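You operate a simulated robot arm through the tools that you are given. There is no shell and no other tool. Be economical: measure what you need, move in short steps, check, and stop when the job is done.

Carry out the task below with a simulated robot arm. There is one attempt and no reset: what you move stays moved.

## Task
Put things in order on the sawhorse table. At the end: the green battery (marked "2") from the sawhorse table stands where the orange loop (marked "STRAP") stood; the yellow funnel is on the brown saucer; the orange loop stands where the yellow funnel stood; one of the can with the black caps from the sawhorse table is on the teal tray; whatever was shut is shut again. Leave all else as you found it, and nothing knocked over.
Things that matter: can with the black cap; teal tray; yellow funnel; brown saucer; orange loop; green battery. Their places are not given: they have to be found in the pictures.

It is judged by the outcome, as a careful person would: the job done as asked, and still so three seconds after it is handed in. It fails if anything else is knocked over, pushed out of place, dropped, spilled or broken. Lids that push on must go on centred and level and be pressed home; caps that screw on are set level and turned clockwise until they are tight.

## Robot
A 6-joint arm with a two-finger parallel gripper, fixed in place. Base frame: the origin is at the foot of the arm, x ahead of it, y to its left, z up; the work surface is at about z = 800. Units: mm, degrees, N and s.
With the tool pointing down near the work surface it reaches from about 260 to 680 mm from the base axis. Its first joint turns from -66.0 to 66.0 degrees. Payload 2.9 kg.
The tool frame sits at the grasp point between the pads (the TCP): z along the fingers, y along the line on which they close. The tips reach 30 mm beyond it. Largest opening 110 mm; finger width 20, thickness 10; the body of the gripper, 48 by 112 mm, starts 55 mm behind the TCP.
Orientation is told as [roll, pitch, yaw] about the base's x, y, z axes, in that order, counted from this pose: with the fingers straight down and closing along the base's y, the tool's x points along the base's -x, its y along +y and its z along -z.

## Interface
- The arm moves only by the tool drive_tool. Its arguments are lists of equal length, an entry for each row: "offset": the shift along the tool's x, y, z in mm, a list of three; "delta_rot": the turn, a rotation vector about the tool's x, y, z in rad, a list of three; "hand": the opening, from 0 (shut) to 1 (fully open). In form: {"offset": [[dx, dy, dz], ...], "delta_rot": [[ax, ay, az], ...], "hand": [hand, ...]}. A call has 1 to 20 rows; each row is the pose to reach, as a shift and turn from the pose commanded when the call began, along the tool's axes at that moment. Each row takes 0.2 s and may step no farther than 50 mm and 8.6 degrees from the row before; otherwise, or with a gripper value out of range, the whole call is refused. A pose out of reach is approached as far as the arm can. The call stops where the force on the tool passes 40 N (or 10 N more than at its start, if that is more) or the arm is blocked; 0.2 s more then pass. Each finger travels about 108 mm/s and halts on what it meets, pressing with about 35 N; the grip force reading is that of the motor and also rises with nothing between the fingers. The clock runs only during rows and for 0.2 s after the last one: add rows that repeat a pose to give the fingers time. The reply holds the time, the measured pose of the TCP, the force on the tool along the base axes, the opening and the grip force, in the units named above and with some noise, and new pictures: "views" is both (left out), scene, wrist or none.
- Cameras (640 x 400 px; columns grow to the right, rows downward): "scene" is fixed at [75.5, 439.5, 1370.2]; the picture's right is [-0.75, -0.67, 0.00], its down [-0.47, 0.53, -0.71] and it looks along [0.47, -0.53, -0.71] (base axes); focal length 327 px, centre (320, 200). "wrist" rides on the gripper at [-36, 0, -57] in the tool frame; the picture's right is [0.00, -1.00, 0.00], its down [0.97, 0.00, -0.24] and it looks along [0.24, 0.00, 0.97] (tool axes); focal length 218 px, centre (320, 200).
- pixel_to_xyz(camera, pixels): for up to 12 pixels [column, row] of the newest picture of that camera ("zoom" is the newest enlarged one), the place [x, y, z] in the base frame of the surface seen there, good to about 2 mm. No time passes.
- zoom(camera, box): a new picture of the part [left, top, right, bottom] of that camera's present view, enlarged. No time passes.
- hand_in(): hands the job in; it is judged then, once.

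Go step by step. Measure first, check grasps and placings, and put right what went wrong. The budget is 80 turns and 120 pictures, counting those below and the enlarged ones. Unless the task says otherwise, let go and move clear before handing in, and close with one line.

The tools are called after "Call:" as a command line: name --argument value ..., lists and objects as JSON in quotes. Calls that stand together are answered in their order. drive_tool: Moves the arm, as the interface text tells. Its arguments: {"type":"object","properties":{"offset":{"type":"array","items":{"type":"array","items":{"type":"number"}}},"delta_rot":{"type":"array","items":{"type":"array","items":{"type":"number"}}},"hand":{"type":"array","items":{"type":"number"}},"views":{"type":"string","enum":["both","scene","wrist","none"]}},"required":["offset","delta_rot","hand"]} The other tools are called the same way: pixel_to_xyz (camera, pixels) gives the place of the surface under pixels of a picture; zoom (camera, box) takes an enlarged picture of a part of a camera's view; hand_in () hands the job in.

At the start:

```text
t: 0.0
tool_pos: [383.9, 106.9, 1083.4]
ee_rot: [0.0, 0.0, 0.0]
contact_force: [-0.2, 0.1, 0.3]
finger_gap: 110.0
gripper_force: 0.1
```

scene: 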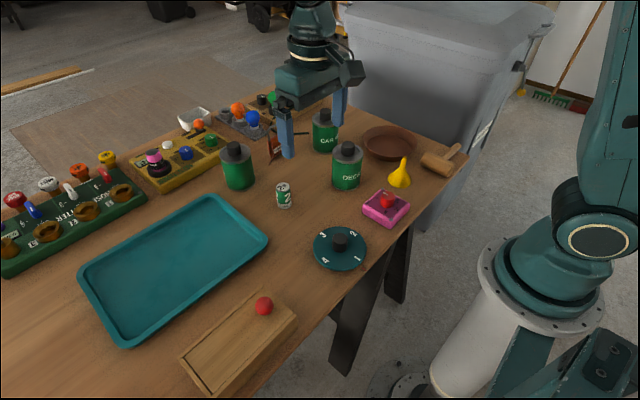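
wrist: 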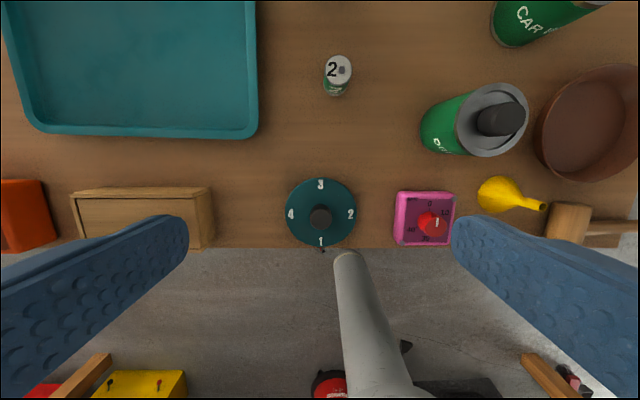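

The pictures show the tray, three green cans, battery (283,195), funnel (400,173) and saucer (390,143). The orange loop is not clear yet, so I'll enlarge parts of the view.

Call:
zoom --camera "scene" --box '[140, 80, 300, 200]'

Call:
zoom --camera "scene" --box '[290, 90, 480, 220]'

Call:
zoom --camera "scene" --box '[160, 220, 380, 400]'

Call:
zoom --camera "wrist" --box '[0, 100, 240, 260]'

Call:
pixel_to_xyz --camera "wrist" --pixels '[[20, 215], [338, 65], [495, 118], [590, 120], [497, 193], [540, 206], [275, 140], [320, 218], [437, 222], [150, 195], [130, 80]]'

```text
3.33 times, centred on (220, 140) of scene
```

zoom: 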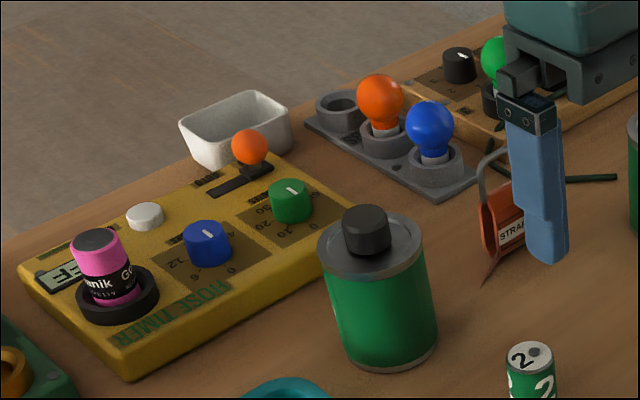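

```text
3.08 times, centred on (385, 155) of scene
```

zoom: 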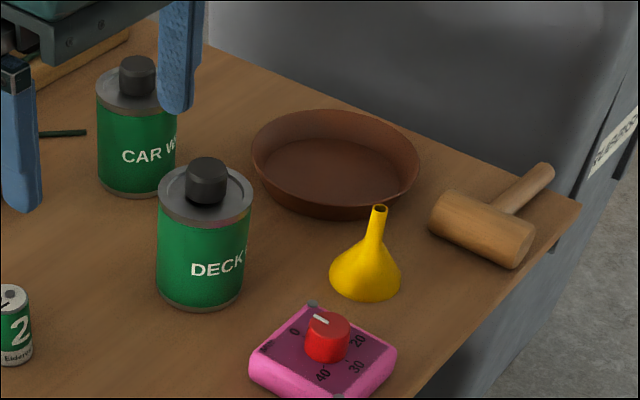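

```text
2.22 times, centred on (270, 310) of scene
```

zoom: 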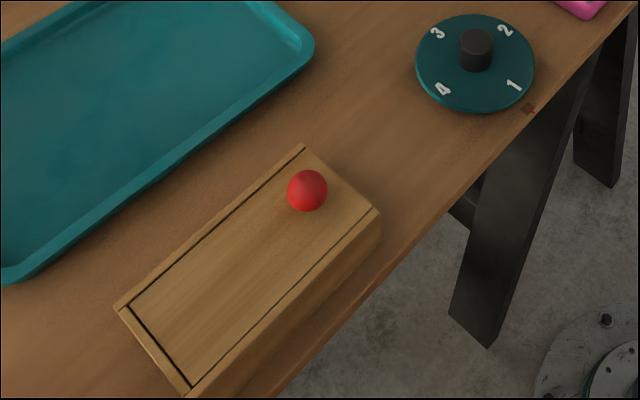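

```text
2.50 times, centred on (120, 180) of wrist
```

zoom: 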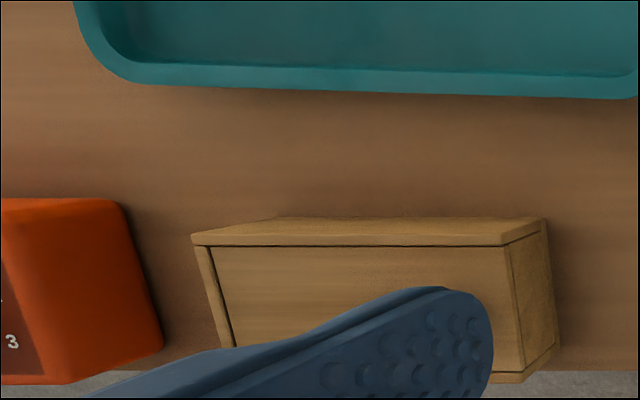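

```text
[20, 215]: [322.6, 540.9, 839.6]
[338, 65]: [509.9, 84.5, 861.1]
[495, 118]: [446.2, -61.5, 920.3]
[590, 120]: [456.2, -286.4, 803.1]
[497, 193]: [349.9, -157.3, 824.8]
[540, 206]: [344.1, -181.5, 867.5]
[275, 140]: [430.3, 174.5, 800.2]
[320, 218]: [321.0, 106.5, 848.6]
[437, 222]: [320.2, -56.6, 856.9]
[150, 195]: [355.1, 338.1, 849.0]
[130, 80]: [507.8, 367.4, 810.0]
```

The orange "STRAP" piece stands near scene (272,145), half behind a finger. I'll move the hand forward to look down at it.

Call:
drive_tool --offset '[[-40, -30, 0], [-80, -60, 0], [-120, -90, 0], [-160, -130, 0]]' --delta_rot '[[0, 0, 0], [0, 0, 0], [0, 0, 0], [0, 0, 0]]' --hand '[1, 1, 1, 1]'

```text
refused: row 4 steps farther than a row can; nothing moved
```

Call:
drive_tool --offset '[[-40, -30, 0], [-80, -60, 0], [-120, -90, 0], [-155, -120, 0]]' --delta_rot '[[0, 0, 0], [0, 0, 0], [0, 0, 0], [0, 0, 0]]' --hand '[1, 1, 1, 1]'

```text
t: 1.0
tool_pos: [540.3, -13.4, 1083.5]
ee_rot: [0.1, 0.0, 0.0]
contact_force: [0.7, 0.3, -0.3]
finger_gap: 110.0
gripper_force: 0.1
```

scene: 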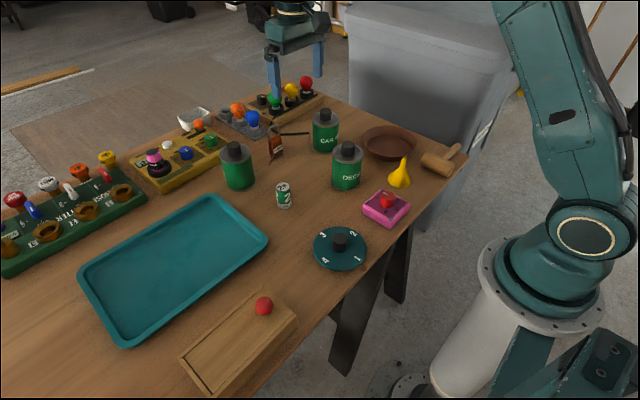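
wrist: 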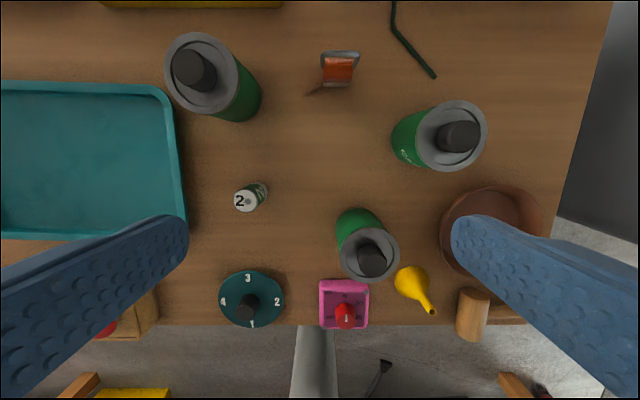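

Call:
zoom --camera "scene" --box '[220, 100, 330, 220]'

Call:
zoom --camera "wrist" --box '[220, 0, 460, 220]'

Call:
pixel_to_xyz --camera "wrist" --pixels '[[340, 54], [324, 52], [357, 56], [338, 76], [324, 84], [352, 85], [310, 95], [246, 201], [461, 136], [371, 259], [195, 71], [256, 192]]'

Call:
pixel_to_xyz --camera "scene" --pixels '[[274, 126], [276, 150], [270, 160], [390, 148], [363, 150], [415, 143], [404, 159], [398, 178], [283, 186], [283, 200]]'

```text
3.33 times, centred on (275, 160) of scene
```

zoom: 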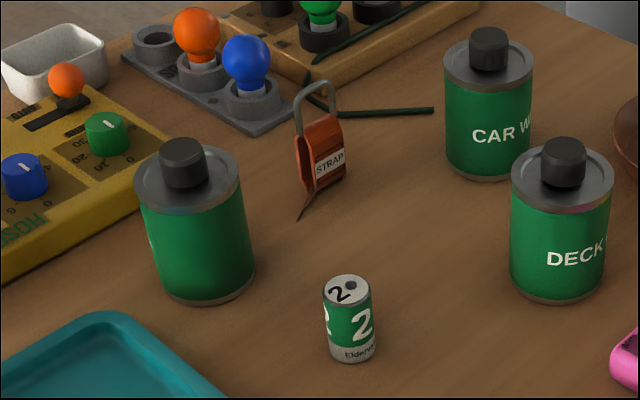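

```text
1.82 times, centred on (340, 110) of wrist
```

zoom: 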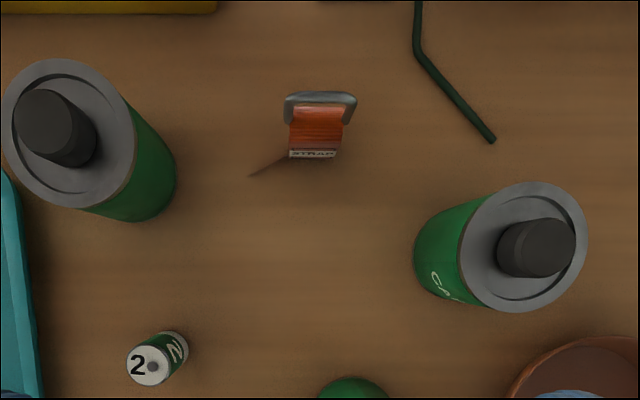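

```text
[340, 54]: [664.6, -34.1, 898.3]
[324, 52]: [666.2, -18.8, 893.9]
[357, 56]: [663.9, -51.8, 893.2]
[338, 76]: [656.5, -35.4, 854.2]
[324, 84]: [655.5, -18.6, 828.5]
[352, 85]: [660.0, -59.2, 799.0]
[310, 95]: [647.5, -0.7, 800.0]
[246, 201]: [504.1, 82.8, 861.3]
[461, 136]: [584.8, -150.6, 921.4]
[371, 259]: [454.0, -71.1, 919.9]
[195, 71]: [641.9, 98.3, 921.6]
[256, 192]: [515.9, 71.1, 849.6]
```

```text
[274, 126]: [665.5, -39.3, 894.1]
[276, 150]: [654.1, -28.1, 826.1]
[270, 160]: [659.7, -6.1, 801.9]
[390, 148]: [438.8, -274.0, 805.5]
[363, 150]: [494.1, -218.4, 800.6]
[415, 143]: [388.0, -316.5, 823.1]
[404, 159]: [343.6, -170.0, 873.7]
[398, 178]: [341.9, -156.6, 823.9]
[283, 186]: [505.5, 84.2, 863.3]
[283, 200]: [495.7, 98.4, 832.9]
```

The strap lock stands at about (664,-35), shackle top 898. Next I hover above the funnel and DECK can for exact measures.

Call:
drive_tool --offset '[[40, -25, 0], [80, -50, 0], [120, -75, 0], [140, -100, 0]]' --delta_rot '[[0, 0, 0], [0, 0, 0], [0, 0, 0], [0, 0, 0]]' --hand '[1, 1, 1, 1]' --views "wrist"

```text
t: 2.0
tool_pos: [399.7, -115.6, 1082.6]
ee_rot: [0.0, 0.1, 0.0]
contact_force: [-0.6, -0.2, 0.4]
finger_gap: 109.9
gripper_force: 0.2
```

wrist: 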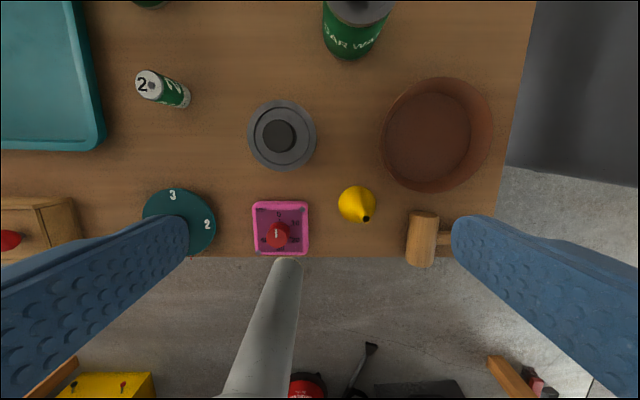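

Call:
zoom --camera "wrist" --box '[230, 60, 510, 280]'

Call:
pixel_to_xyz --camera "wrist" --pixels '[[250, 135], [314, 135], [281, 102], [281, 168], [282, 135], [366, 218], [338, 204], [376, 204], [357, 186], [383, 130], [489, 135], [430, 190]]'

Call:
pixel_to_xyz --camera "wrist" --pixels '[[445, 79], [430, 140], [357, 214], [395, 135], [472, 135], [370, 180], [409, 225], [100, 145], [20, 100], [342, 209]]'

```text
1.82 times, centred on (370, 170) of wrist
```

zoom: 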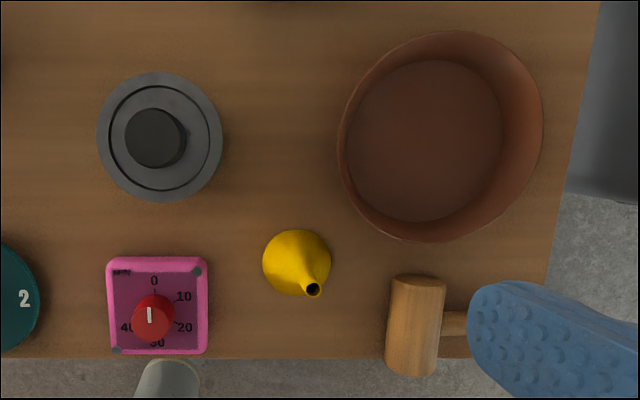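

```text
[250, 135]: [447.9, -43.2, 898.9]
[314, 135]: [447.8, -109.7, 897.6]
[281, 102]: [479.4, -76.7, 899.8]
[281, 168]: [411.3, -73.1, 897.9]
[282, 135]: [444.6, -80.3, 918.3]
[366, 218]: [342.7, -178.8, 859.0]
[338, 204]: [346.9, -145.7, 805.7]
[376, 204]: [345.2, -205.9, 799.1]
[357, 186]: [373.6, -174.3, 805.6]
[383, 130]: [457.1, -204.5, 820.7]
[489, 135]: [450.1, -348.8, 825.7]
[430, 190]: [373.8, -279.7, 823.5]
```

```text
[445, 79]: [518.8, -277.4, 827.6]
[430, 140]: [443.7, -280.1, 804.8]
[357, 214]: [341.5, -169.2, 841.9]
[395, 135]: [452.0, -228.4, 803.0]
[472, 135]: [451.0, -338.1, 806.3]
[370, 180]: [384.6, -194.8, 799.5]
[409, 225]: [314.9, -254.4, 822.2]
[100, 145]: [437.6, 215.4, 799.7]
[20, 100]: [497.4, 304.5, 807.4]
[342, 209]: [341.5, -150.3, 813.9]
```

The DECK can is centred at about (446,-76) with a 67 mm diameter; the saucer at (447,-277). I refine the funnel's spout and base.

Call:
pixel_to_xyz --camera "zoom" --pixels '[[313, 284], [306, 290], [320, 290], [313, 297], [264, 262], [330, 262], [296, 230], [285, 293], [313, 275], [268, 245], [322, 240]]'

```text
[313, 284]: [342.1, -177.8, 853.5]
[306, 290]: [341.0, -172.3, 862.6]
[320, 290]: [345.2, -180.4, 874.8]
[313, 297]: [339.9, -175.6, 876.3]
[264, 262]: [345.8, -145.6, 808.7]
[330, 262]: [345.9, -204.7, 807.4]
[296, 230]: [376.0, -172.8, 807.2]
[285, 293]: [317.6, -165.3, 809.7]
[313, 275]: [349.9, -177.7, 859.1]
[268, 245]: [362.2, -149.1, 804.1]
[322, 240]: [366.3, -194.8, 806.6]
```

Funnel base centre is about (346,-175), spout top z≈876. I go above it with the fingers narrowed to check alignment.

Call:
drive_tool --offset '[[28, -30, 20], [54.7, -59.4, 40], [54.7, -59.4, 85], [54.7, -59.4, 130], [54.7, -59.4, 160], [54.7, -59.4, 160]]' --delta_rot '[[0, 0, 0], [0, 0, 0], [0, 0, 0], [0, 0, 0], [0, 0, 0], [0, 0, 0]]' --hand '[0.7, 0.4, 0.4, 0.4, 0.4, 0.4]'

```text
t: 3.4
tool_pos: [342.4, -172.8, 922.7]
ee_rot: [0.1, 0.0, 0.0]
contact_force: [-0.9, 0.6, -0.3]
finger_gap: 44.0
gripper_force: 0.0
```

scene: 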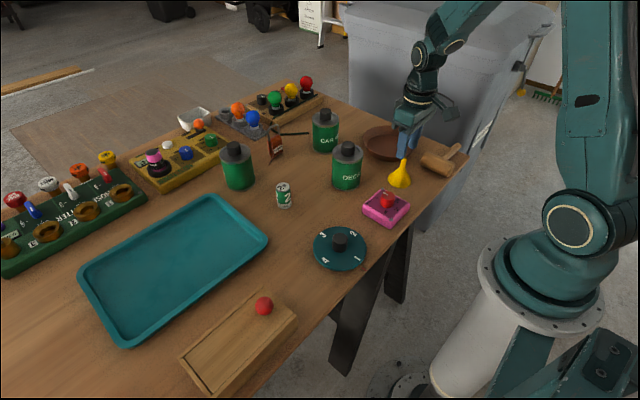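
wrist: 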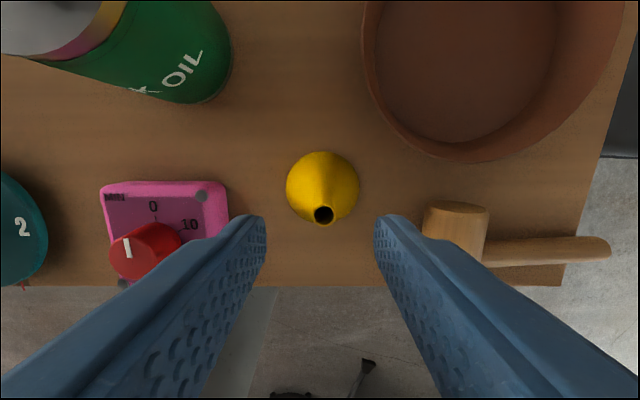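

The spout (323,215) is centred between the fingers. I descend to z≈874 and close.

Call:
drive_tool --offset '[[-2, -1, 25], [-2, -1, 48], [-2, -1, 48], [-2, -1, 48], [-2, -1, 48], [-2, -1, 48]]' --delta_rot '[[0, 0, 0], [0, 0, 0], [0, 0, 0], [0, 0, 0], [0, 0, 0], [0, 0, 0]]' --hand '[0.4, 0.4, 0.05, 0.0, 0.0, 0.0]' --views "scene"

```text
t: 4.8
tool_pos: [346.8, -172.3, 875.9]
ee_rot: [-0.1, 0.1, 0.1]
contact_force: [-0.1, -0.4, -0.6]
finger_gap: 10.7
gripper_force: 34.8
```

scene: 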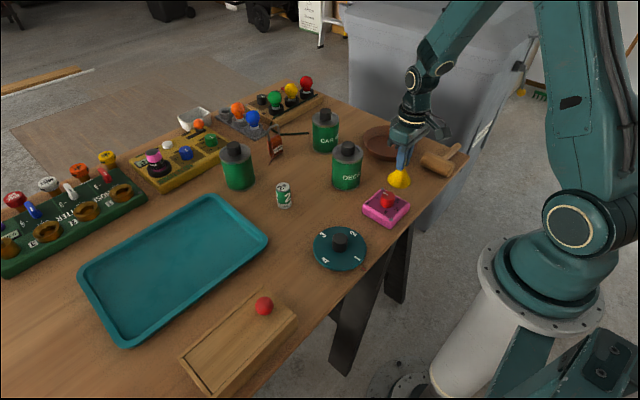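

Gripped at 10.7 mm. I lift, carry to above the saucer (447,-277) and check.

Call:
drive_tool --offset '[[0, 0, -30], [0, 0, -65], [-30, -30, -65], [-60, -60, -65], [-90, -90, -65], [-101, -102, -65], [-101, -102, -40]]' --delta_rot '[[0, 0, 0], [0, 0, 0], [0, 0, 0], [0, 0, 0], [0, 0, 0], [0, 0, 0], [0, 0, 0]]' --hand '[0, 0, 0, 0, 0, 0, 0]'

```text
t: 6.4
tool_pos: [448.0, -274.7, 916.8]
ee_rot: [0.1, 0.0, 0.0]
contact_force: [-0.2, -0.1, 0.0]
finger_gap: 8.9
gripper_force: 35.3
```

scene: 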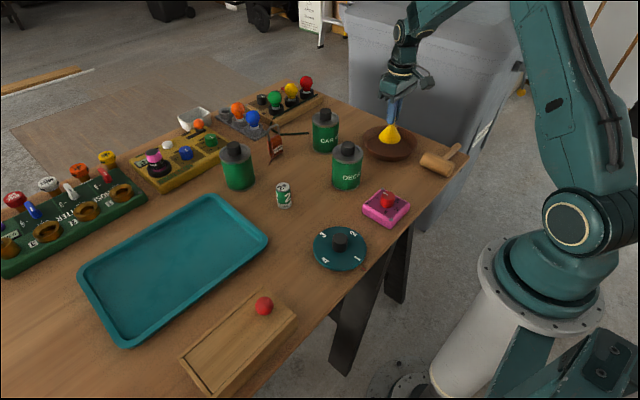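
wrist: 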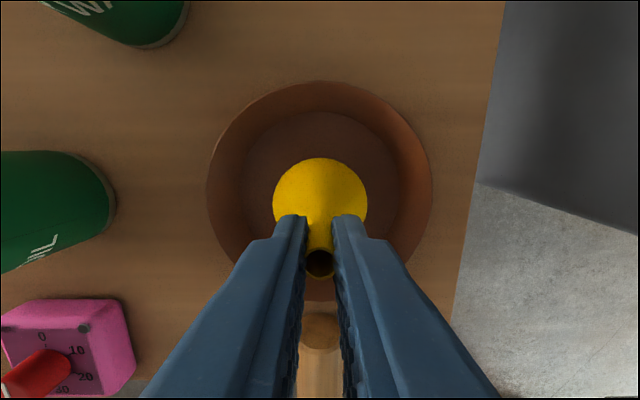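

The funnel hangs centred over the saucer. I lower it about 38 mm in small steps.

Call:
drive_tool --offset '[[0, 0, 10], [0, 0, 20], [0, 0, 28], [0, 0, 33], [0, 0, 36]]' --delta_rot '[[0, 0, 0], [0, 0, 0], [0, 0, 0], [0, 0, 0], [0, 0, 0]]' --hand '[0, 0, 0, 0, 0]'

Call:
zoom --camera "scene" --box '[340, 90, 450, 180]'

```text
t: 7.6
tool_pos: [449.4, -276.2, 883.1]
ee_rot: [-0.2, -0.4, 0.0]
contact_force: [-1.9, 3.1, 36.9]
finger_gap: 11.6
gripper_force: 34.6
```

scene: 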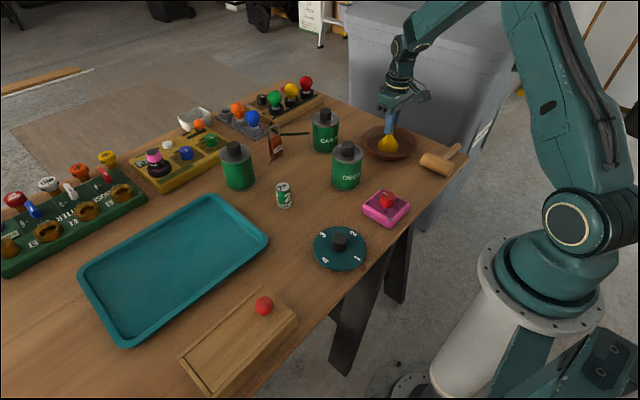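
wrist: 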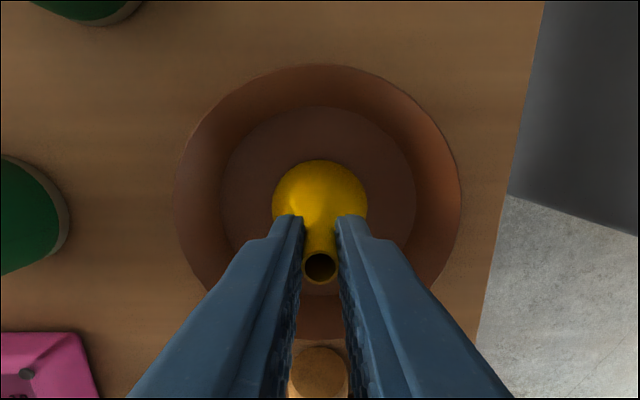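

```text
4.44 times, centred on (395, 135) of scene
```

zoom: 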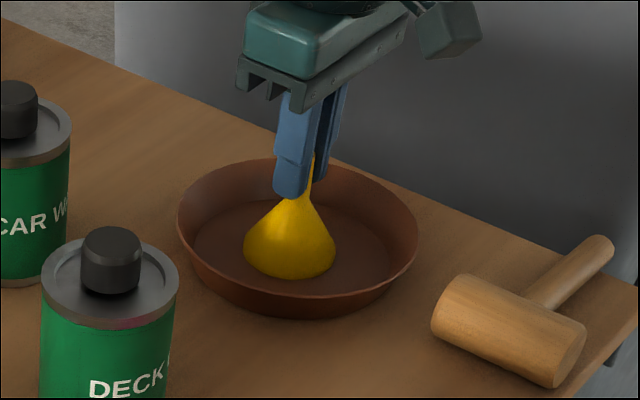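

The funnel rests in the saucer (37 N up). I ease off a little, open, and rise.

Call:
drive_tool --offset '[[0, 0, -2], [0, 0, -2], [0, 0, -2], [0, 0, -2], [0, 0, -40], [0, 0, -80], [0, 0, -120]]' --delta_rot '[[0, 0, 0], [0, 0, 0], [0, 0, 0], [0, 0, 0], [0, 0, 0], [0, 0, 0], [0, 0, 0]]' --hand '[0, 0.2, 0.35, 0.35, 0.35, 0.35, 0.35]'

Call:
pixel_to_xyz --camera "wrist" --pixels '[[320, 200]]'

```text
t: 9.2
tool_pos: [446.8, -275.7, 1001.4]
ee_rot: [0.0, 0.0, 0.0]
contact_force: [-0.3, -0.3, 0.0]
finger_gap: 38.4
gripper_force: 0.1
```

scene: 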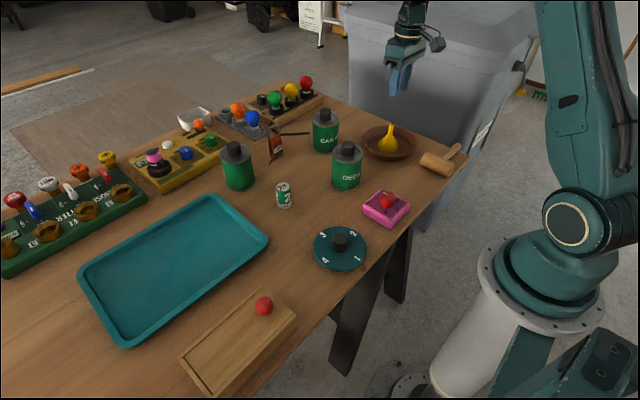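
wrist: 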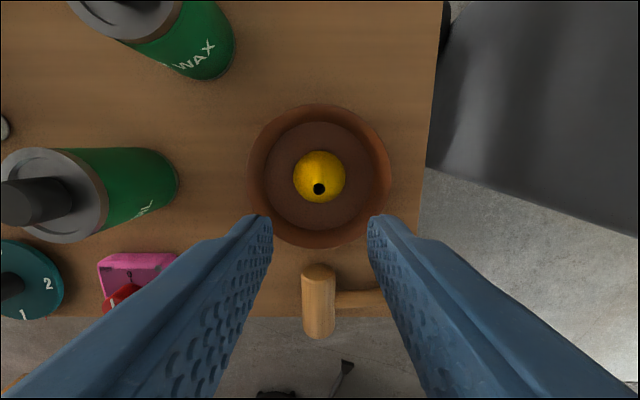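

```text
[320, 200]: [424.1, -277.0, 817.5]
```

The funnel stands in the saucer. Now to the strap lock; hover above it.

Call:
drive_tool --offset '[[0, 0, -40], [-25, 35, -60], [-50, 70, -60], [-75, 105, -60], [-100, 140, -60], [-125, 175, -60], [-150, 205, -60], [-175, 235, -60], [-193, 241, -40]]' --delta_rot '[[0, 0, 0], [0, 0, 0], [0, 0, 0], [0, 0, 0], [0, 0, 0], [0, 0, 0], [0, 0, 0], [0, 0, 0], [0, 0, 0]]' --hand '[0.5, 0.6, 0.7, 0.7, 0.7, 0.7, 0.7, 0.7, 0.7]'

Call:
zoom --camera "wrist" --box '[240, 60, 420, 230]'

```text
t: 11.2
tool_pos: [641.2, -33.6, 1039.1]
ee_rot: [0.0, 0.1, 0.0]
contact_force: [0.2, -0.1, -0.1]
finger_gap: 76.8
gripper_force: 0.1
```

scene: 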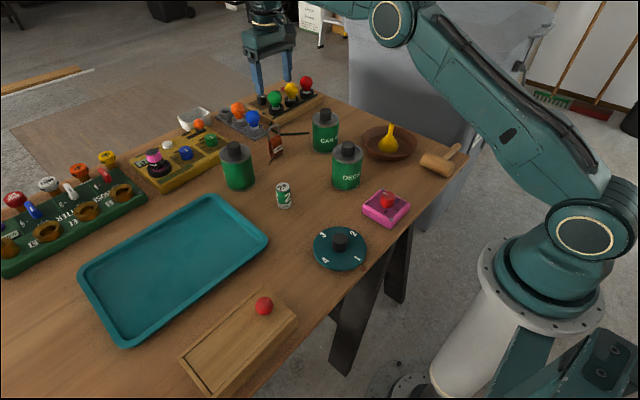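
wrist: 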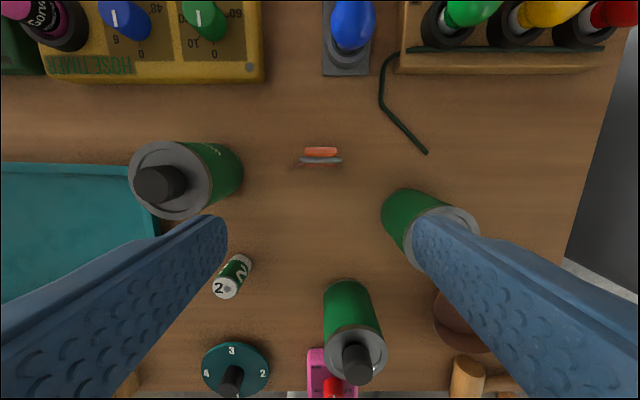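

```text
2.35 times, centred on (330, 145) of wrist
```

zoom: 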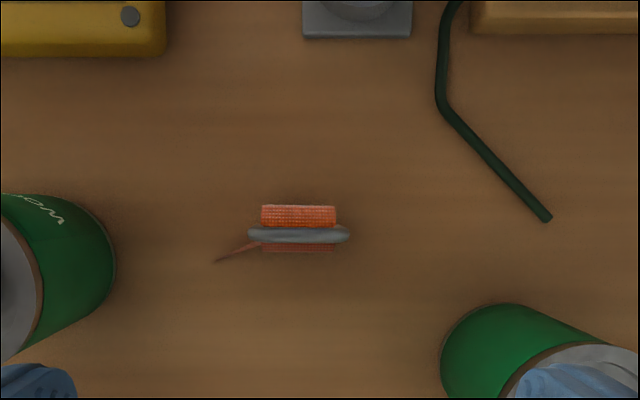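

Call:
pixel_to_xyz --camera "zoom" --pixels '[[249, 234], [299, 235], [348, 235], [299, 212], [265, 212], [332, 212], [299, 248], [267, 248], [332, 248], [222, 258], [240, 250], [255, 244]]'

Call:
zoom --camera "scene" --box '[250, 110, 310, 175]'

```text
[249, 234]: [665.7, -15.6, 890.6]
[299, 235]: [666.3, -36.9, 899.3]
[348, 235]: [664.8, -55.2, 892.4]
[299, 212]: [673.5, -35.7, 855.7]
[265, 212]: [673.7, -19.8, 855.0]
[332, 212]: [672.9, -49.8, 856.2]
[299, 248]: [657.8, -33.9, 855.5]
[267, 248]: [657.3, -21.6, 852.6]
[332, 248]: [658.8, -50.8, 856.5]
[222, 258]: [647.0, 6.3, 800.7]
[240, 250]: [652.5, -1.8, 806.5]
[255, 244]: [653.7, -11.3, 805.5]
```

```text
6.15 times, centred on (280, 142) of scene
```

zoom: 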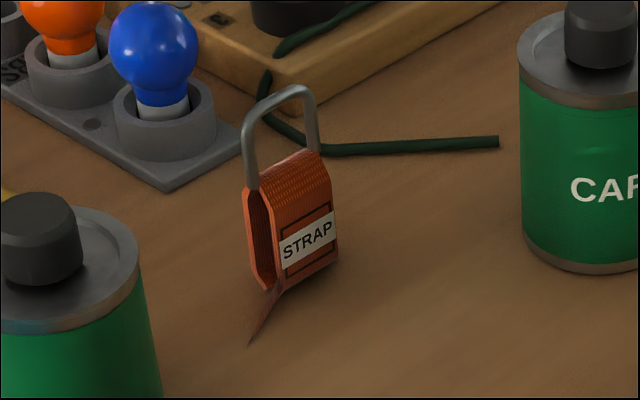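

The strap loop's metal ring spans y −15..−56, x≈665, z 860–899. I come down above it with the fingers closing along y.

Call:
drive_tool --offset '[[-12, -1, 35], [-24, -1.5, 70], [-24, -1.5, 100], [-24, -1.5, 110]]' --delta_rot '[[0, 0, 0], [0, 0, 0], [0, 0, 0], [0, 0, 0]]' --hand '[0.7, 0.7, 0.7, 0.7]'

```text
t: 12.2
tool_pos: [664.4, -38.0, 928.0]
ee_rot: [0.0, 0.0, 0.0]
contact_force: [0.6, -0.5, -0.5]
finger_gap: 77.0
gripper_force: 0.1
```

scene: 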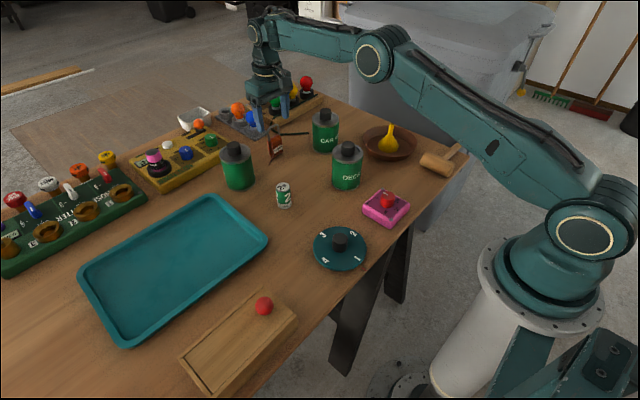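
wrist: 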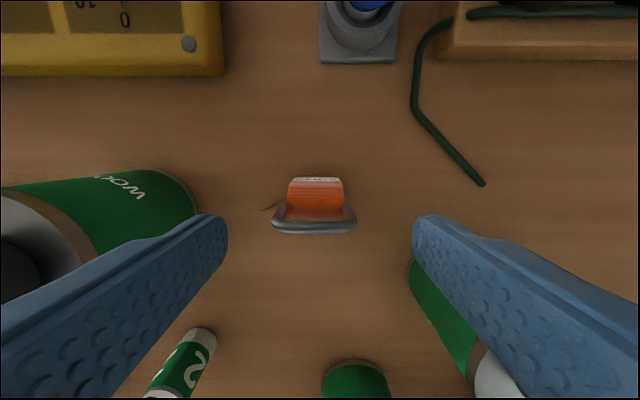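

The ring (272–356,225) sits about 2.5 mm toward +y and 3 mm forward. I correct, descend, and close.

Call:
drive_tool --offset '[[-2, 2.2, 20], [-2, 2.2, 40], [-2, 2.2, 54], [-2, 2.2, 54], [-2, 2.2, 54], [-2, 2.2, 54], [-2, 2.2, 54]]' --delta_rot '[[0, 0, 0], [0, 0, 0], [0, 0, 0], [0, 0, 0], [0, 0, 0], [0, 0, 0], [0, 0, 0]]' --hand '[0.7, 0.7, 0.65, 0.45, 0.3, 0.3, 0.3]'

Call:
zoom --camera "scene" --box '[230, 80, 330, 180]'

```text
t: 13.8
tool_pos: [665.3, -33.2, 874.8]
ee_rot: [-0.1, 0.0, 0.0]
contact_force: [0.2, 0.8, -0.3]
finger_gap: 41.1
gripper_force: 35.1
```

scene: 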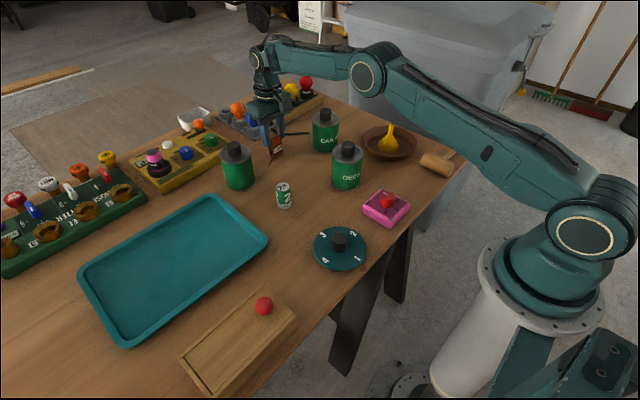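
wrist: 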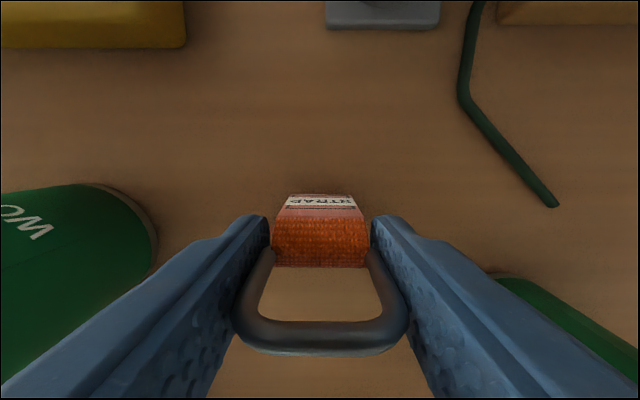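

```text
4.00 times, centred on (280, 130) of scene
```

zoom: 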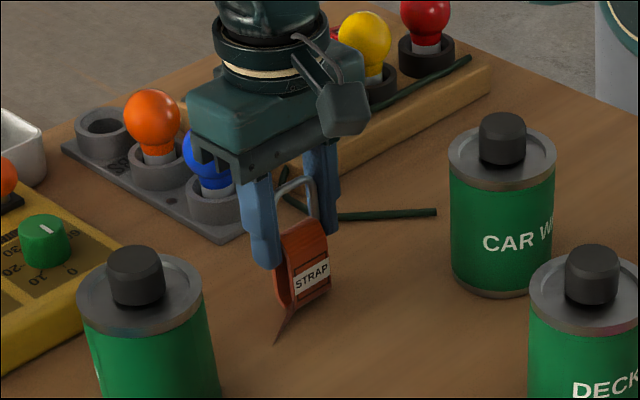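

Held firmly (41.1 mm). I lift it 135 mm above the cans and carry it to over the funnel's old place (346,-175).

Call:
drive_tool --offset '[[0, 0, -20], [0, 0, -55], [0, 0, -95], [10, 0, -137], [50, -18, -137], [90, -36, -137], [130, -54, -137], [170, -73, -137], [210, -92, -137], [250, -110, -137], [290, -128, -137], [319, -140, -137], [319, -140, -137]]' --delta_rot '[[0, 0, 0], [0, 0, 0], [0, 0, 0], [0, 0, 0], [0, 0, 0], [0, 0, 0], [0, 0, 0], [0, 0, 0], [0, 0, 0], [0, 0, 0], [0, 0, 0], [0, 0, 0], [0, 0, 0]]' --hand '[0.3, 0.3, 0.3, 0.3, 0.3, 0.3, 0.3, 0.3, 0.3, 0.3, 0.3, 0.3, 0.3]'

Call:
zoom --camera "scene" --box '[330, 60, 480, 220]'

```text
t: 16.6
tool_pos: [346.7, -174.0, 1011.6]
ee_rot: [0.0, 0.0, 0.0]
contact_force: [0.0, 0.1, -0.2]
finger_gap: 41.2
gripper_force: 34.7
```

scene: 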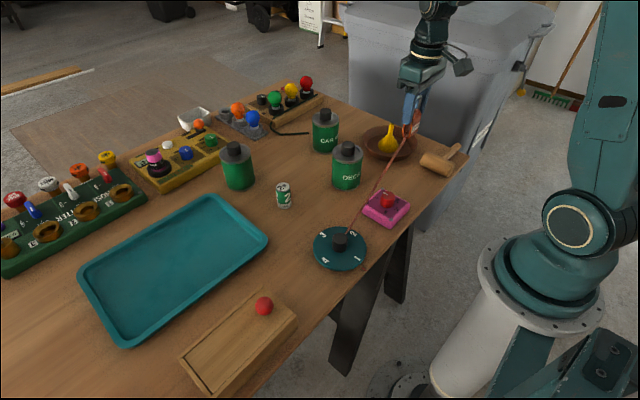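
wrist: 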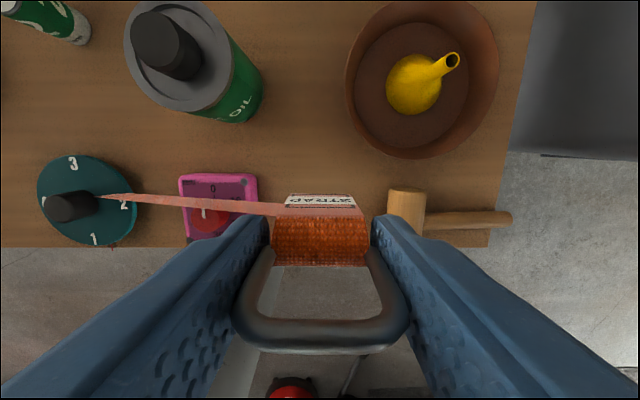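

```text
2.50 times, centred on (405, 140) of scene
```

zoom: 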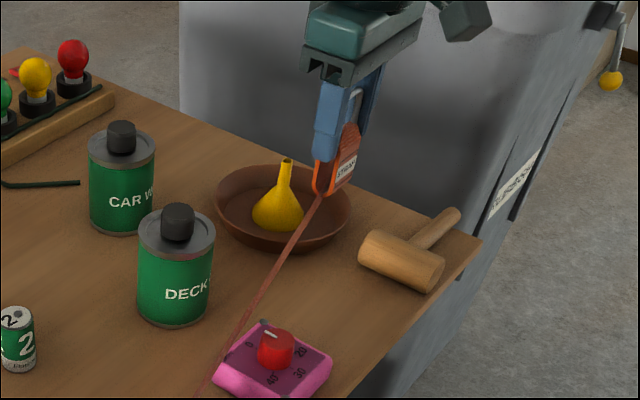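

A reddish streak runs from the loop toward the dial (wrist 105,195). I measure whether it is an object or just an image effect.

Call:
pixel_to_xyz --camera "wrist" --pixels '[[105, 196], [130, 199], [160, 201], [170, 202], [195, 204], [225, 206], [262, 208], [275, 209]]'

Call:
pixel_to_xyz --camera "scene" --pixels '[[347, 234], [355, 218], [362, 203], [374, 181], [388, 161], [400, 142], [404, 138]]'

Call:
zoom --camera "wrist" --box '[20, 130, 400, 370]'

Call:
zoom --camera "scene" --box '[225, 85, 325, 165]'

```text
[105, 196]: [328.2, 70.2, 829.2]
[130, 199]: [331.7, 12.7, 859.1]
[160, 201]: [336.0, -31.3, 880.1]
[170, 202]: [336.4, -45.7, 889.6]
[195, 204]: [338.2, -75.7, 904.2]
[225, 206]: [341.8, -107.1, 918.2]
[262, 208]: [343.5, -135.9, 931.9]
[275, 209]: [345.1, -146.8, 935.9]
```

```text
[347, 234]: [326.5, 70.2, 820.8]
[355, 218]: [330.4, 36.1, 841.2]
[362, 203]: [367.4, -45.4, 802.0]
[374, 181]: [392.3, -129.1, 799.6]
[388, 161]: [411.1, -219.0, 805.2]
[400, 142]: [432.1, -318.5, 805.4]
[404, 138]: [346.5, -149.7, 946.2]
```

```text
1.67 times, centred on (210, 250) of wrist
```

zoom: 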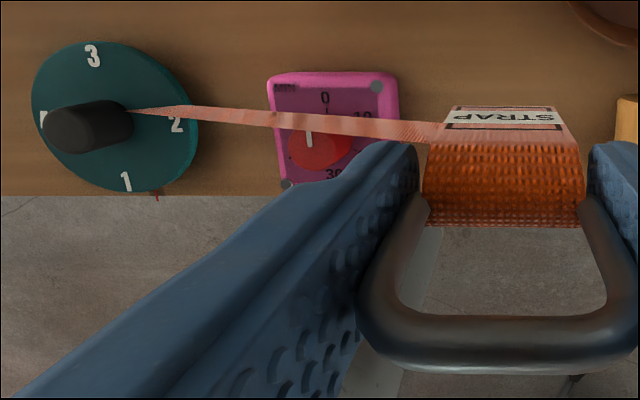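

```text
5.00 times, centred on (275, 125) of scene
```

zoom: 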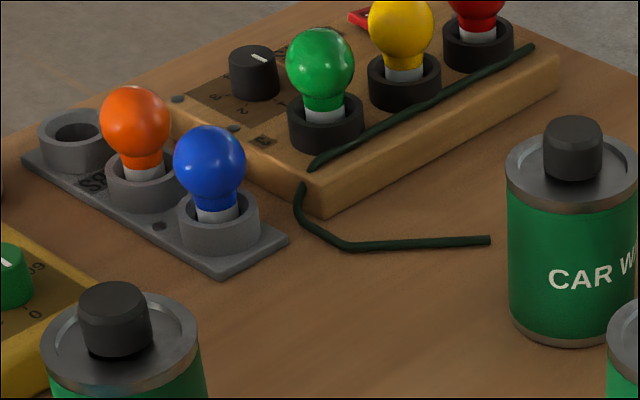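

The streak is a thin image spike moving rigidly with the loop; it already ran through the tabletop at its old place, with no force, so it isn't physical. I lower partway and check that nothing moves.

Call:
drive_tool --offset '[[0, 0, 30], [0, 0, 60], [0, 0, 90], [0, 0, 110]]' --delta_rot '[[0, 0, 0], [0, 0, 0], [0, 0, 0], [0, 0, 0]]' --hand '[0.3, 0.3, 0.3, 0.3]'

```text
t: 17.6
tool_pos: [347.2, -173.3, 901.3]
ee_rot: [0.0, 0.1, 0.0]
contact_force: [-0.4, 0.8, -1.1]
finger_gap: 41.1
gripper_force: 35.2
```

scene: 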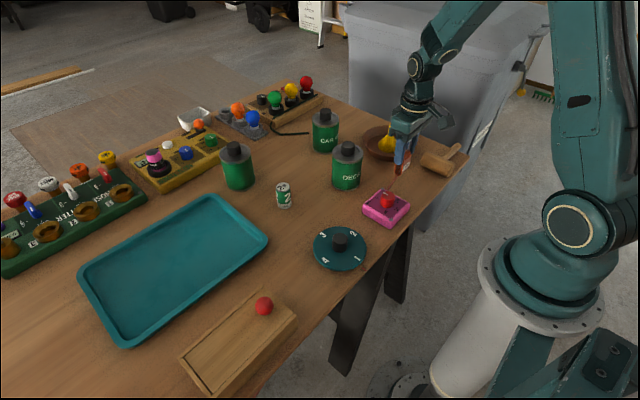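
wrist: 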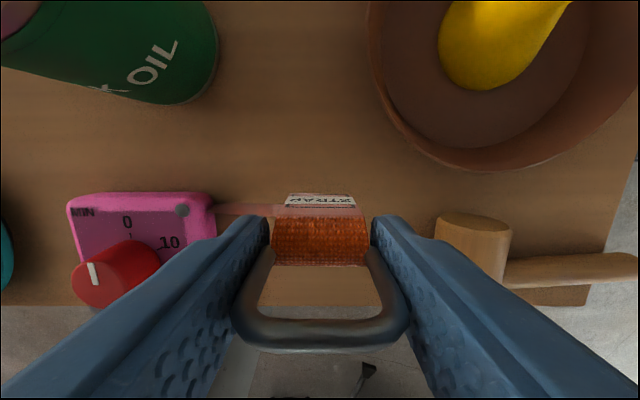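

Nothing moved. I lower the last 26 mm until it touches.

Call:
drive_tool --offset '[[0, 0, 12], [0, 0, 22], [0, 0, 26], [0, 0, 28]]' --delta_rot '[[0, 0, 0], [0, 0, 0], [0, 0, 0], [0, 0, 0]]' --hand '[0.3, 0.3, 0.3, 0.3]'

Call:
zoom --camera "scene" --box '[340, 110, 470, 240]'

```text
t: 18.6
tool_pos: [346.5, -174.4, 873.9]
ee_rot: [0.0, 0.0, 0.0]
contact_force: [0.1, -0.1, -1.6]
finger_gap: 41.1
gripper_force: 35.2
```

scene: 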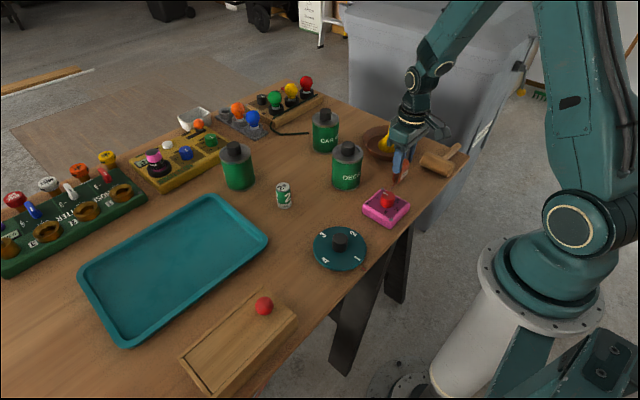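
wrist: 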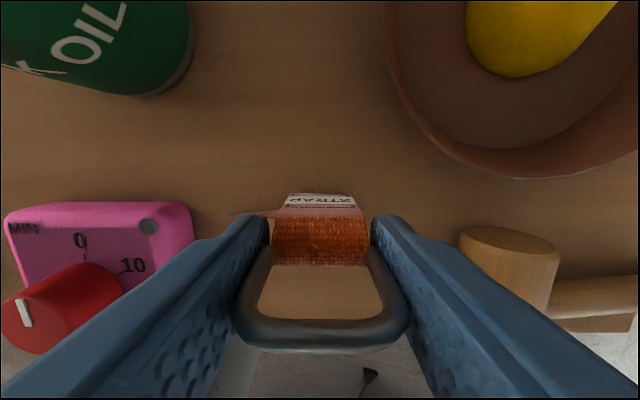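

```text
3.08 times, centred on (405, 175) of scene
```

zoom: 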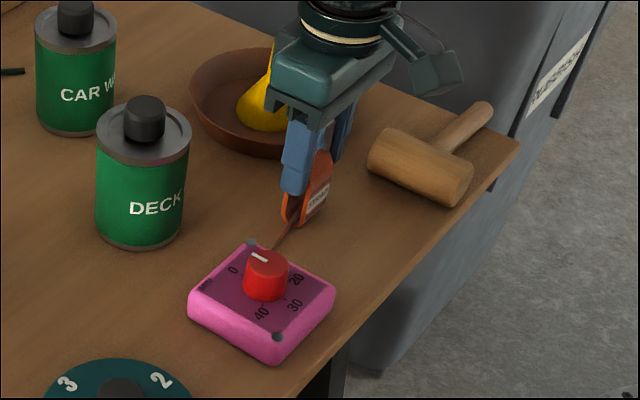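

No touch force yet; I lower slowly a bit more.

Call:
drive_tool --offset '[[0, 0, 1], [0, 0, 2]]' --delta_rot '[[0, 0, 0], [0, 0, 0]]' --hand '[0.3, 0.3]' --views "none"

```text
t: 19.2
tool_pos: [347.7, -174.9, 874.1]
ee_rot: [0.0, -0.1, 0.0]
contact_force: [-6.4, 3.1, 34.4]
finger_gap: 41.3
gripper_force: 35.5
```

Touched down. I ease up 1.5 mm, open gently and rise.

Call:
drive_tool --offset '[[0, 0, -1.5], [0, 0, -1.5], [0, 0, -1.5], [0, 0, -1.5], [0, 0, -40], [0, 0, -80], [0, 0, -120]]' --delta_rot '[[0, 0, 0], [0, 0, 0], [0, 0, 0], [0, 0, 0], [0, 0, 0], [0, 0, 0], [0, 0, 0]]' --hand '[0.37, 0.45, 0.6, 0.6, 0.6, 0.6, 0.6]'

Call:
zoom --camera "scene" --box '[340, 110, 470, 240]'

```text
t: 20.8
tool_pos: [349.0, -175.7, 992.5]
ee_rot: [0.0, 0.0, -0.1]
contact_force: [-0.1, 0.1, -0.2]
finger_gap: 65.8
gripper_force: 0.1
```

scene: 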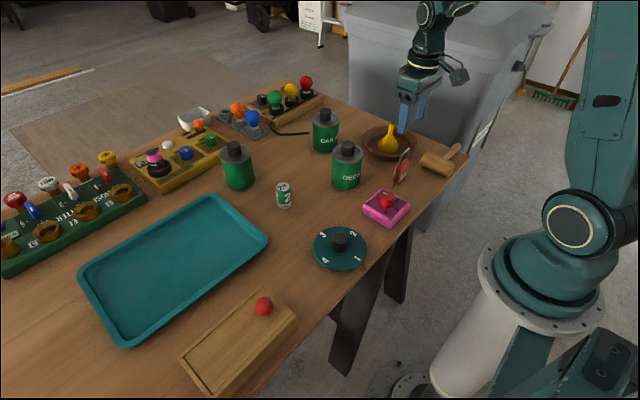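
wrist: 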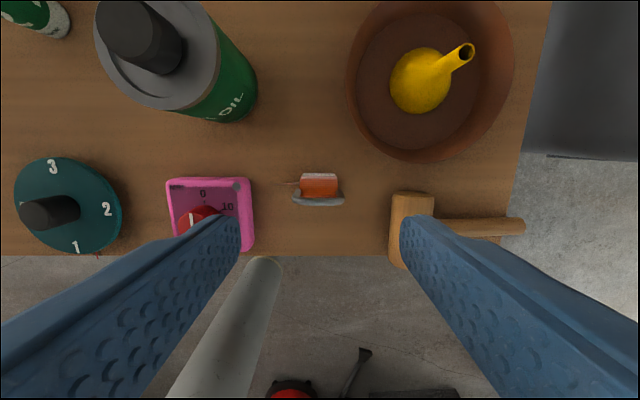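

```text
3.08 times, centred on (405, 175) of scene
```

zoom: 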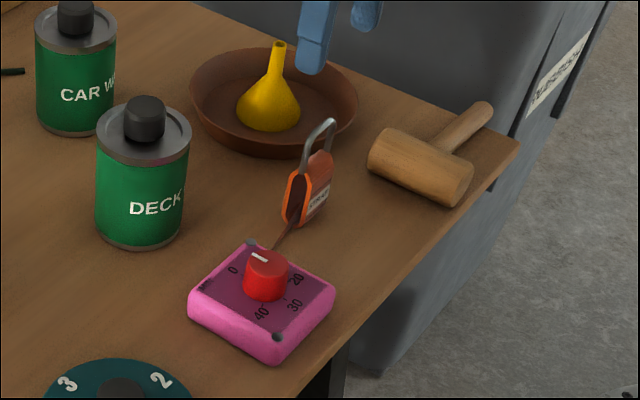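

The loop stands upright at (401,170). Next, hover above the battery.

Call:
drive_tool --offset '[[0, 0, -30], [-20, 38, -30], [-42, 76, -30], [-64, 114, -30], [-86, 152, -30], [-108, 190, -30], [-130, 228, -30], [-150, 259, -30]]' --delta_rot '[[0, 0, 0], [0, 0, 0], [0, 0, 0], [0, 0, 0], [0, 0, 0], [0, 0, 0], [0, 0, 0], [0, 0, 0]]' --hand '[0.6, 0.6, 0.6, 0.6, 0.6, 0.6, 0.6, 0.6]' --views "wrist"

Call:
zoom --camera "wrist" --box '[260, 110, 400, 230]'

Call:
pixel_to_xyz --camera "scene" --pixels '[[402, 166], [404, 151]]'

```text
t: 22.6
tool_pos: [496.0, 83.2, 1023.0]
ee_rot: [0.0, 0.1, 0.0]
contact_force: [-0.3, 0.1, 0.3]
finger_gap: 66.0
gripper_force: 0.0
```

wrist: 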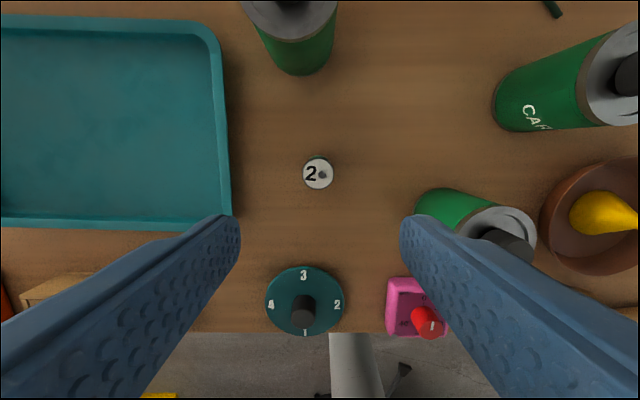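

```text
3.33 times, centred on (330, 170) of wrist
```

zoom: 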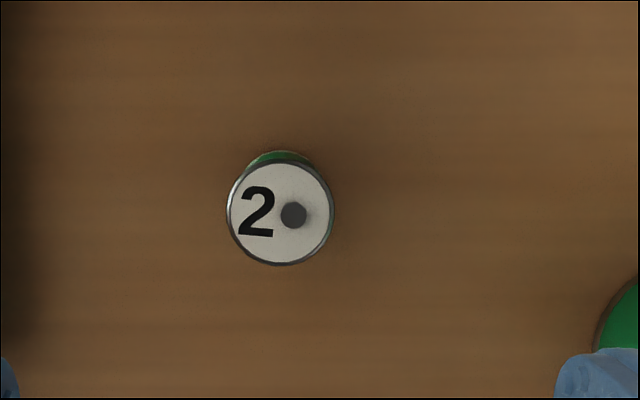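

```text
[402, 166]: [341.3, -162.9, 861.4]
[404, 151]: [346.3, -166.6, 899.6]
```

Call:
pixel_to_xyz --camera "zoom" --pixels '[[231, 212], [330, 212], [281, 165], [281, 258], [281, 212], [110, 100]]'

Call:
pixel_to_xyz --camera "wrist" --pixels '[[215, 130], [100, 120], [205, 30], [228, 130], [100, 215], [100, 25], [0, 120]]'

```text
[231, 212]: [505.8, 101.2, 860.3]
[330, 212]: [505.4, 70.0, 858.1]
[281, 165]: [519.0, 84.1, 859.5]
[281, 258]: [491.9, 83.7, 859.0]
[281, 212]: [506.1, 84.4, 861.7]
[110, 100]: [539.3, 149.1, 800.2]
```

```text
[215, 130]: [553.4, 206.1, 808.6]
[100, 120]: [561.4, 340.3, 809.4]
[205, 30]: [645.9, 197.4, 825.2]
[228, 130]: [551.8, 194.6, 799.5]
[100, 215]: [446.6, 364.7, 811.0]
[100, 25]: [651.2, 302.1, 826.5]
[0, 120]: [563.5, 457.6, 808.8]
```

The battery is centred at (506,84.5), 30 mm wide, 61 tall. I correct 9 mm forward and 1.5 mm in y, descend to z≈845 and grip.

Call:
drive_tool --offset '[[-9, 1.5, 40], [-9, 1.5, 85], [-9, 1.5, 130], [-9, 1.5, 165], [-9, 1.5, 179], [-9, 1.5, 179], [-9, 1.5, 179], [-9, 1.5, 179], [-9, 1.5, 179]]' --delta_rot '[[0, 0, 0], [0, 0, 0], [0, 0, 0], [0, 0, 0], [0, 0, 0], [0, 0, 0], [0, 0, 0], [0, 0, 0], [0, 0, 0]]' --hand '[0.6, 0.6, 0.6, 0.6, 0.6, 0.4, 0.2, 0.2, 0.2]'

```text
t: 24.6
tool_pos: [506.0, 84.8, 842.3]
ee_rot: [0.0, 0.0, -0.1]
contact_force: [0.2, -0.9, 0.3]
finger_gap: 32.0
gripper_force: 34.6
```

scene: 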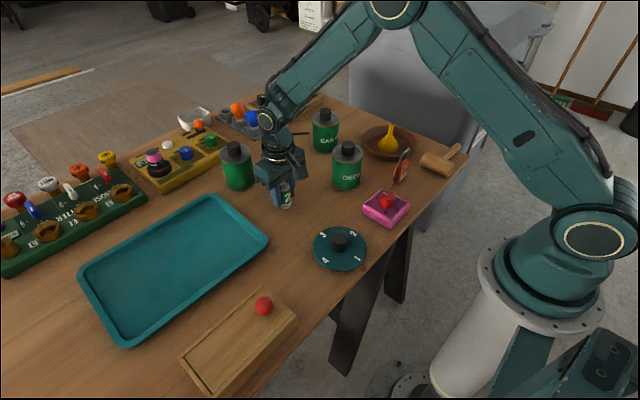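
wrist: 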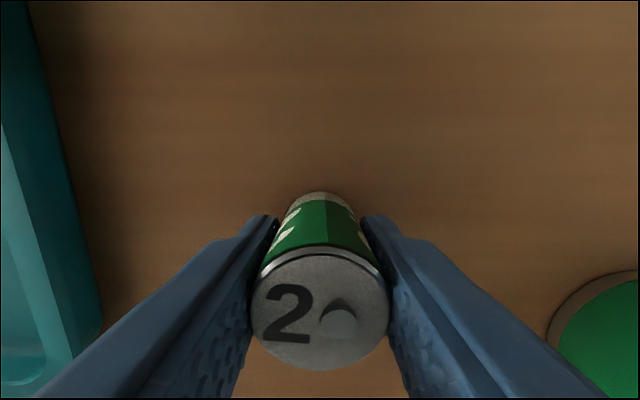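

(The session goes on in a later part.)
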